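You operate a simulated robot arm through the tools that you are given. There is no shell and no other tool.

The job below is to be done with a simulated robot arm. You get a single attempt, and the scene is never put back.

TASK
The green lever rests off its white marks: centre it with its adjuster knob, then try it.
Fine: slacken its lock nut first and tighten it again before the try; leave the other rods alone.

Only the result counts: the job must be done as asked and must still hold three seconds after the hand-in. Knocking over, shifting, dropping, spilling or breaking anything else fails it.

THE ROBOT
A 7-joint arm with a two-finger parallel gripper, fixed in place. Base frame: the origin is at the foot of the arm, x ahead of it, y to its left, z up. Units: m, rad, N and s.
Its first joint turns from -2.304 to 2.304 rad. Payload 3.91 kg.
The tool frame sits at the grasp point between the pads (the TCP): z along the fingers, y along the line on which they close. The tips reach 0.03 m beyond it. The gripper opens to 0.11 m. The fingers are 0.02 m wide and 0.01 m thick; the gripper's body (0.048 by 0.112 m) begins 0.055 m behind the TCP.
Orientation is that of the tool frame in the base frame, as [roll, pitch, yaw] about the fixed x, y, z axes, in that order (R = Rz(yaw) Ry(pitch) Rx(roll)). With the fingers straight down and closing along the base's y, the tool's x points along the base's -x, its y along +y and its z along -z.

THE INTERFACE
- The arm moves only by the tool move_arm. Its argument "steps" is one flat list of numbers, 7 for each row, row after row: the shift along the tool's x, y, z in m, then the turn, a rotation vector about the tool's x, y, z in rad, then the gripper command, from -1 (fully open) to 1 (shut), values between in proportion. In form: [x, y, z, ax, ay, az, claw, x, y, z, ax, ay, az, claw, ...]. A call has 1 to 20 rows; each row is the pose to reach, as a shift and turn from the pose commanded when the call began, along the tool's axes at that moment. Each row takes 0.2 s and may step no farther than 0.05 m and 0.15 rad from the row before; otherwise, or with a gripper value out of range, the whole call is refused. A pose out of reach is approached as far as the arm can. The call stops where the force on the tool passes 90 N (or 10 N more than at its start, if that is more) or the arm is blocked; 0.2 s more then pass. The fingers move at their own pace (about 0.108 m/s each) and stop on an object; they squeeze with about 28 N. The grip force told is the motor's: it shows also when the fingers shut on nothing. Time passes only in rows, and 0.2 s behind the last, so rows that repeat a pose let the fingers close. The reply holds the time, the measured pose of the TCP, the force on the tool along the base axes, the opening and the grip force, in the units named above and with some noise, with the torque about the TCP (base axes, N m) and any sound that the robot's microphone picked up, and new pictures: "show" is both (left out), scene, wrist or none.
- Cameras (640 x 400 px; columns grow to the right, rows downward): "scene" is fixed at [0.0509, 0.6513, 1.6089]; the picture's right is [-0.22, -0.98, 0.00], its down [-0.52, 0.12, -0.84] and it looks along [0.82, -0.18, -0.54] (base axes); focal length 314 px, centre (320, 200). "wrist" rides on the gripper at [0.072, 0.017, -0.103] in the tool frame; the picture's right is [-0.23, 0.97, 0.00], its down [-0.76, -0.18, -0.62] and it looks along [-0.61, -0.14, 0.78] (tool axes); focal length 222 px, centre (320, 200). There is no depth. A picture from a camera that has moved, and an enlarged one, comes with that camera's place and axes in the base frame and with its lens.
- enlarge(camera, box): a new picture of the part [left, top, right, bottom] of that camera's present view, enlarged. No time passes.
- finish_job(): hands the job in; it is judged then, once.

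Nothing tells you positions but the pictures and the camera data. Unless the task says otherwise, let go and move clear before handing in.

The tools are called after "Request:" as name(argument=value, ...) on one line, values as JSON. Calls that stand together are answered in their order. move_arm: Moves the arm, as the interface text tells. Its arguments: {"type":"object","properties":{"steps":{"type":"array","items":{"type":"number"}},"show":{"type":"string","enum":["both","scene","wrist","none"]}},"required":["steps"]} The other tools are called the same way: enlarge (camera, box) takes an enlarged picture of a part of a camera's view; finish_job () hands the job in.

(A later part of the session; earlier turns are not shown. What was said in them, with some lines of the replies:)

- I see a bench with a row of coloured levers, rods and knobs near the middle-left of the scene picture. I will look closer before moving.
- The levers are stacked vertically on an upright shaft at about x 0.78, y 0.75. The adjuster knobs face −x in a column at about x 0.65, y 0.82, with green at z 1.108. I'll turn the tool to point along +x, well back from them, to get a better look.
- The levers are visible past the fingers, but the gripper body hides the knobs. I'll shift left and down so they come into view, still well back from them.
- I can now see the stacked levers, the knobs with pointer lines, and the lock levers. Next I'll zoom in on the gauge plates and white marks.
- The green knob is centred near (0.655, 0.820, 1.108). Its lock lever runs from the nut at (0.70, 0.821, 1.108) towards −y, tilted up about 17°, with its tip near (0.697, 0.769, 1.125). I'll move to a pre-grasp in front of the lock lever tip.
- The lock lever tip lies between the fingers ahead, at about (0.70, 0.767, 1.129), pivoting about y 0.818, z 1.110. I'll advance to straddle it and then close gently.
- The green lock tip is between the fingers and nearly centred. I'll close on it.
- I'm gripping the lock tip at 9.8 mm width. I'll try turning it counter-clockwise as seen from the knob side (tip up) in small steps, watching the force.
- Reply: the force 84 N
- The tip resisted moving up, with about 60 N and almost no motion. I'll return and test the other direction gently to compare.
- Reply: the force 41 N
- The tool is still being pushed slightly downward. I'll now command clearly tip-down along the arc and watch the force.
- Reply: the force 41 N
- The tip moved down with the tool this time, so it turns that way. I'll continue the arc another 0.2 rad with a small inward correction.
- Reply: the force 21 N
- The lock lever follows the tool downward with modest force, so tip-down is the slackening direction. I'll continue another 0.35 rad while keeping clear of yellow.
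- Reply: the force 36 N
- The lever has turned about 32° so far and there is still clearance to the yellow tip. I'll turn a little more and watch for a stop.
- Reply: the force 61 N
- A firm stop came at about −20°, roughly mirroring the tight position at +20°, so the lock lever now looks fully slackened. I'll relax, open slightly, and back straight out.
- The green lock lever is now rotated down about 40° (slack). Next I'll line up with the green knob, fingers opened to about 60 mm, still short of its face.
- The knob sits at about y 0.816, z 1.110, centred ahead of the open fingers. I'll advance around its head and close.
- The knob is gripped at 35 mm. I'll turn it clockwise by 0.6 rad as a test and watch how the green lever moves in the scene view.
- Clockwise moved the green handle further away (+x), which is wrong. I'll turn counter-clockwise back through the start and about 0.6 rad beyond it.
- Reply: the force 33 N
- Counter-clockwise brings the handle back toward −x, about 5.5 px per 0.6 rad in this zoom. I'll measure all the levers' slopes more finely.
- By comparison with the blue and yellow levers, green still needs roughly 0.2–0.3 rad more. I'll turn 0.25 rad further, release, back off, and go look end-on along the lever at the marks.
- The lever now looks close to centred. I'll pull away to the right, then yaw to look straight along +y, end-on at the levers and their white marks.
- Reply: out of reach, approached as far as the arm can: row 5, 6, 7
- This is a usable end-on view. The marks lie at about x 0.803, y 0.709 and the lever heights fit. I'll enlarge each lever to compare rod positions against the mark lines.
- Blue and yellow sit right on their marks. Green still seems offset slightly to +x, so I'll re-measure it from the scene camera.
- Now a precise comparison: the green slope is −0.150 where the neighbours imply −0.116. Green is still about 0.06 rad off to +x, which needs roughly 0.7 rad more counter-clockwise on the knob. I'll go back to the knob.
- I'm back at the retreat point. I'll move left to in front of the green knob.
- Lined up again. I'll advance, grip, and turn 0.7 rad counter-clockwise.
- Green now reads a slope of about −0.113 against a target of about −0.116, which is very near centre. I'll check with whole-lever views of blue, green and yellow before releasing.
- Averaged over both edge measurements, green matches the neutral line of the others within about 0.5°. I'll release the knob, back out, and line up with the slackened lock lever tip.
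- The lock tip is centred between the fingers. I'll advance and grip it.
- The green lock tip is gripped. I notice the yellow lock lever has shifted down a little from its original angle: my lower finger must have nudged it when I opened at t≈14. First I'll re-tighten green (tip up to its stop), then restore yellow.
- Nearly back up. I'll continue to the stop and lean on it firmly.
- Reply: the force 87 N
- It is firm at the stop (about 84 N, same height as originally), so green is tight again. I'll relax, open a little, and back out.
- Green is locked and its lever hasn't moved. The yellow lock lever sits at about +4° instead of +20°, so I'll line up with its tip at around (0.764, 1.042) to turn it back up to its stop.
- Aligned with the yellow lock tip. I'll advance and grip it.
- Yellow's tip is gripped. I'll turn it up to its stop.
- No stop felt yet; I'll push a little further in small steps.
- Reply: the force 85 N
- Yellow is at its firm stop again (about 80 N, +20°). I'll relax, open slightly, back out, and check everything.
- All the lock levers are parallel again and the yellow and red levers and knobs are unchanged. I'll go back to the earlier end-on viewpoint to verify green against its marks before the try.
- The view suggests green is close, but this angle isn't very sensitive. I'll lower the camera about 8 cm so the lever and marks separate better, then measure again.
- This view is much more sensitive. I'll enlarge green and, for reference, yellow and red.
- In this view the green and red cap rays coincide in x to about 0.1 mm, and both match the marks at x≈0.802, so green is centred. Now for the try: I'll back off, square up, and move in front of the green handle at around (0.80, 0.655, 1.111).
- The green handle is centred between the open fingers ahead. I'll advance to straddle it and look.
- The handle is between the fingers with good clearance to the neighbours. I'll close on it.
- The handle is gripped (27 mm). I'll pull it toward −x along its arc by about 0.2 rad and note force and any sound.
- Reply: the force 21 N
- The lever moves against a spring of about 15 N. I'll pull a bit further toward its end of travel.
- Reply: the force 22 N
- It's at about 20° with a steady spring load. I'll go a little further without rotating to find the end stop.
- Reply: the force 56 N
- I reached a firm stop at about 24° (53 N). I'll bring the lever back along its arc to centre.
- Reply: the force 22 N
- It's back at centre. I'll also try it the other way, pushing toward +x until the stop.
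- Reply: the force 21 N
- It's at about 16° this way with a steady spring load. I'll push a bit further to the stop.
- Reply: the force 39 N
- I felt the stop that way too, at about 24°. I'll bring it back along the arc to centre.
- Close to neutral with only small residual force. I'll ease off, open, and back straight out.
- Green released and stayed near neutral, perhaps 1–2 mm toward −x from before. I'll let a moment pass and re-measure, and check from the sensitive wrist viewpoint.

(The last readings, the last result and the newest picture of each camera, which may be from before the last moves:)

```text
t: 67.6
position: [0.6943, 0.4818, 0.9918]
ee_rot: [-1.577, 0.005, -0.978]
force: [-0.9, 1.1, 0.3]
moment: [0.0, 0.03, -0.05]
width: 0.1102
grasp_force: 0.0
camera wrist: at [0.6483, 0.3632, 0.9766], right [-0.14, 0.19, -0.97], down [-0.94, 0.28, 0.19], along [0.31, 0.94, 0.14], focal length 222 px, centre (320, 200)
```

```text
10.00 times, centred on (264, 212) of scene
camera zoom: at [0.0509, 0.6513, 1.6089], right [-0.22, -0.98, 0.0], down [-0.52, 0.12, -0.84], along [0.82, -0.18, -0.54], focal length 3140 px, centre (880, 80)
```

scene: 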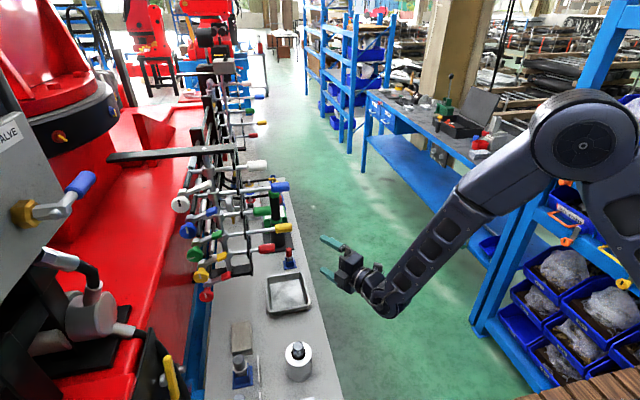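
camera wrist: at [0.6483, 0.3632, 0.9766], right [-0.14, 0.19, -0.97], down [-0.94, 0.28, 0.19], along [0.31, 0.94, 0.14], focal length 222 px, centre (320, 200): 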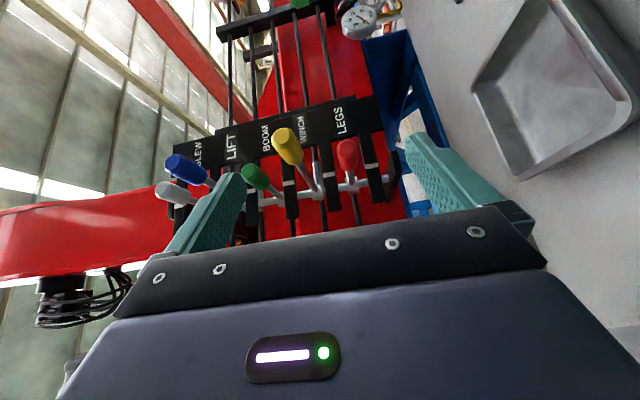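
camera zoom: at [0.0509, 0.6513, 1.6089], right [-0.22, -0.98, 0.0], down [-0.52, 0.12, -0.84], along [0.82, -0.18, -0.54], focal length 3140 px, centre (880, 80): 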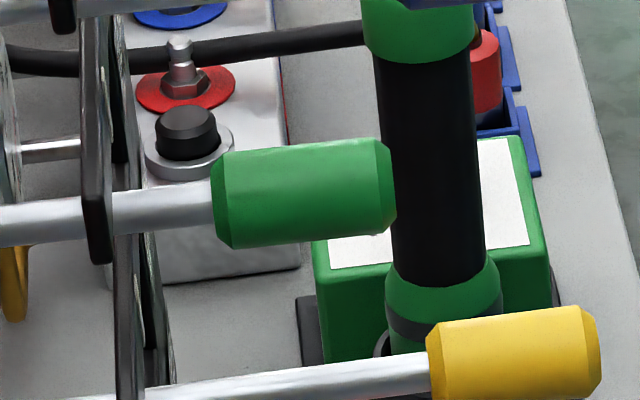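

After the try the green lever rests about 1° toward −x of where it was. That is either friction hysteresis from where I let go, or a shift. I'll return to the handle, deflect it slightly to +x, let it go, and see where it settles.

Request:
move_arm(steps=[-0.0182, -0.0236, -0.0273, 0, 0.118, 0, -0.6, -0.0364, -0.0472, -0.0545, 0, 0.236, 0, -0.3, -0.0547, -0.0708, -0.0818, 0, 0.354, 0, -0.1, -0.0729, -0.0944, -0.109, 0, 0.472, 0, -0.1, -0.0911, -0.118, -0.1363, 0, 0.592, 0, -0.1], show="none")

Request:
move_arm(steps=[-0.045, 0, 0, 0, 0, 0, -0.1, -0.09, 0, 0, 0, 0, 0, -0.1, -0.135, 0, 0, 0, 0, 0, -0.1, -0.175, 0, 0, 0, 0, 0, -0.1, -0.175, 0, 0.04, 0, 0, 0, -0.1, -0.175, 0, 0.08, 0, 0, 0, -0.1, -0.175, 0, 0.12, 0, 0, 0, -0.1, -0.175, 0, 0.16, 0, 0, 0, -0.1, -0.175, 0, 0.18, 0, 0, 0, -0.1], show="wrist")

```text
t: 68.8
position: [0.5319, 0.4803, 1.1108]
ee_rot: [-1.58, 0.001, -1.577]
force: [-0.3, -0.5, -0.7]
moment: [0.01, -0.04, 0.04]
width: 0.0603
grasp_force: 0.1
```

```text
t: 70.8
position: [0.7119, 0.6562, 1.1095]
ee_rot: [-1.58, 0.0, -1.572]
force: [0.1, -0.1, 1.3]
moment: [0.0, -0.01, -0.01]
width: 0.0605
grasp_force: 0.0
camera wrist: at [0.6075, 0.5826, 1.094], right [-0.01, 0.23, -0.97], down [-0.62, 0.76, 0.18], along [0.78, 0.61, 0.13], focal length 222 px, centre (320, 200)
```

wrist: 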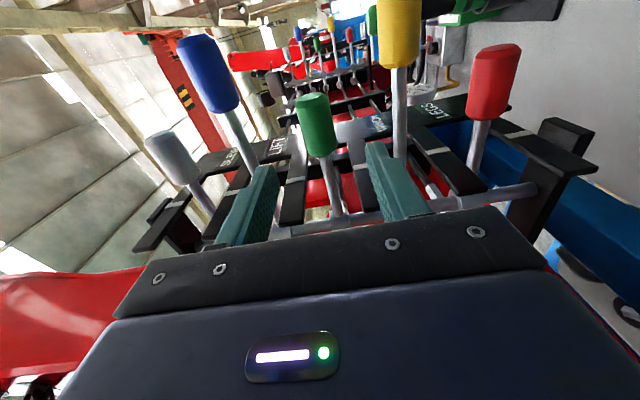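

I'll grip, push to about +0.08 rad, release there, and back off in one go.

Request:
move_arm(steps=[0, -0.001, 0.03, 0, 0, 0, -0.1, 0, -0.001, 0.06, 0, 0, 0, -0.1, 0, -0.001, 0.087, 0, 0, 0, -0.1, 0, -0.001, 0.087, 0, 0, 0, 0.3, 0, -0.001, 0.087, 0, 0, 0, 0.8, 0, -0.001, 0.087, 0, 0, 0, 0.8, 0, -0.001, 0.092, 0, 0, 0, 0.8, 0, -0.001, 0.097, 0, 0, 0, 0.8, 0, -0.001, 0.097, 0, 0, 0, 0.3, 0, -0.001, 0.097, 0, 0, 0, -0.1, 0, -0.001, 0.097, 0, 0, 0, -0.1, 0, -0.001, 0.07, 0, 0, 0, -0.1, 0, -0.001, 0.03, 0, 0, 0, -0.1, 0, -0.001, -0.01, 0, 0, 0, -0.1, 0, -0.001, -0.05, 0, 0, 0, -0.1, 0, -0.001, -0.09, 0, 0, 0, -0.1, 0, -0.001, -0.13, 0, 0, 0, -0.1, 0, -0.001, -0.17, 0, 0, 0, -0.1], show="scene")

Request:
enlarge(camera="scene", box=[232, 192, 296, 232])

```text
t: 74.6
position: [0.5422, 0.6563, 1.1115]
ee_rot: [-1.58, 0.0, -1.575]
force: [0.7, -0.7, -0.5]
moment: [-0.02, 0.02, 0.0]
width: 0.0606
grasp_force: 0.1
```

scene: 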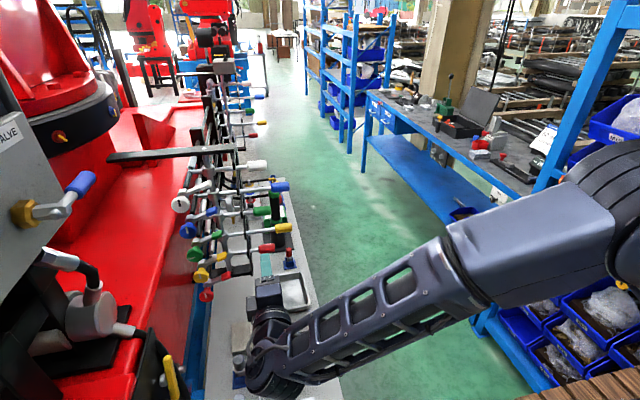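

```text
10.00 times, centred on (264, 212) of scene
camera zoom: at [0.0509, 0.6513, 1.6089], right [-0.22, -0.98, 0.0], down [-0.52, 0.12, -0.84], along [0.82, -0.18, -0.54], focal length 3140 px, centre (880, 80)
```

zoom: 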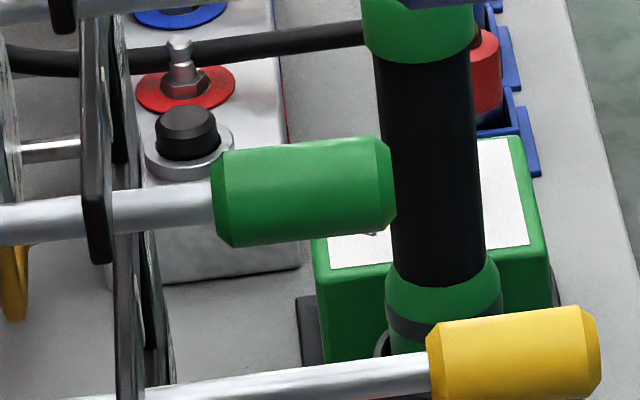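

Released from the + side, the lever settled back at centre, with its slope equal to the neighbours' neutral line and within about 0.4° of the verified setting. A last overall check before handing in.

Request:
enlarge(camera="scene", box=[170, 160, 300, 310])

Request:
move_arm(steps=[0.04, 0, -0.01, 0, 0, 0, -0.1, 0.08, 0, -0.02, 0, 0, 0, -0.1, 0.12, 0, -0.03, 0, 0, 0, -0.1], show="wrist")

Request:
enlarge(camera="scene", box=[232, 192, 296, 232])

```text
2.67 times, centred on (235, 235) of scene
camera zoom: at [0.0509, 0.6513, 1.6089], right [-0.22, -0.98, 0.0], down [-0.52, 0.12, -0.84], along [0.82, -0.18, -0.54], focal length 837 px, centre (547, 107)
```

zoom: 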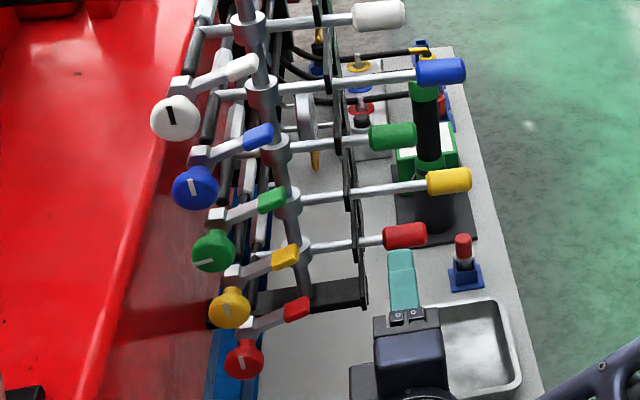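

```text
t: 75.4
position: [0.5129, 0.5352, 1.1124]
ee_rot: [-1.582, 0.0, -1.573]
force: [1.0, -0.2, -0.2]
moment: [-0.02, -0.01, 0.01]
width: 0.0606
grasp_force: 0.0
camera wrist: at [0.4078, 0.4624, 1.0966], right [-0.01, 0.23, -0.97], down [-0.62, 0.76, 0.18], along [0.78, 0.61, 0.13], focal length 222 px, centre (320, 200)
```

wrist: 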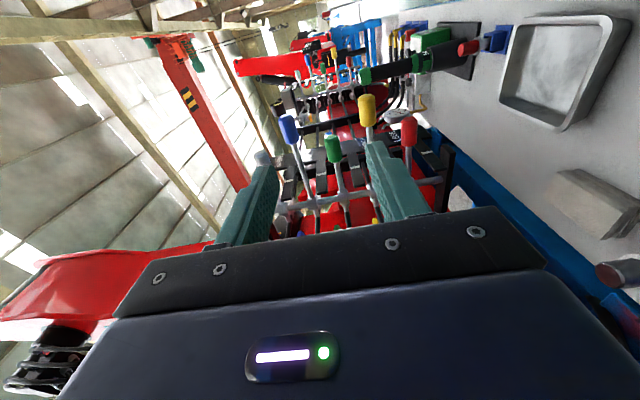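

```text
10.00 times, centred on (264, 212) of scene
camera zoom: at [0.0509, 0.6513, 1.6089], right [-0.22, -0.98, 0.0], down [-0.52, 0.12, -0.84], along [0.82, -0.18, -0.54], focal length 3140 px, centre (880, 80)
```

zoom: 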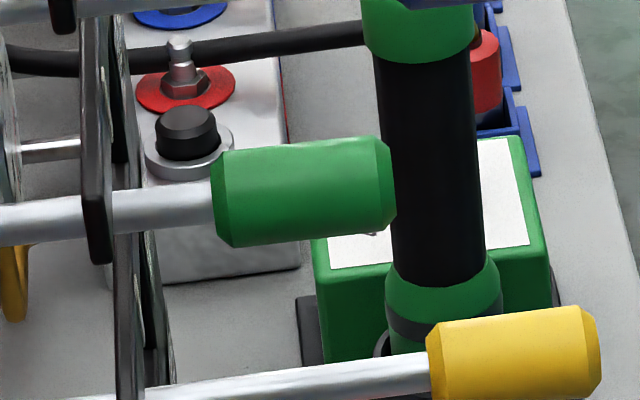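

The green lever is steady on its marks, its lock is tight, it has been tried both ways, and every lock lever and knob on the other rods is in its original position. The arm is clear, so I'm handing in.

Request:
finish_job()

```text
The job is handed in.
```

The green lever is centred on its white marks, its lock nut is tight again, and it has been tried both ways. I've handed the job in. I haven't seen how it was judged.

- **Centring:** I slackened the green lock nut and turned the adjuster knob about 90° counter-clockwise in all. I then tightened the nut to its original stop. Before the try, the lever lined up with its marks and with the red lever to within about a millimetre.
- **Try:** I pulled the lever to its stop one way and pushed it to its stop the other way, about 24° each. It first came to rest about 1° off centre. I nudged it slightly and let go, and it settled within about 0.4° of the centred position and stayed there.
- **Yellow lock nut disturbed:** while I was backing away from the green lock, a finger knocked the yellow lock lever down by about 16°. I turned it back up to its firm stop. The yellow knob and lever did not move, as far as the pictures show. You asked for the other rods to be left alone, so this could count against the job.
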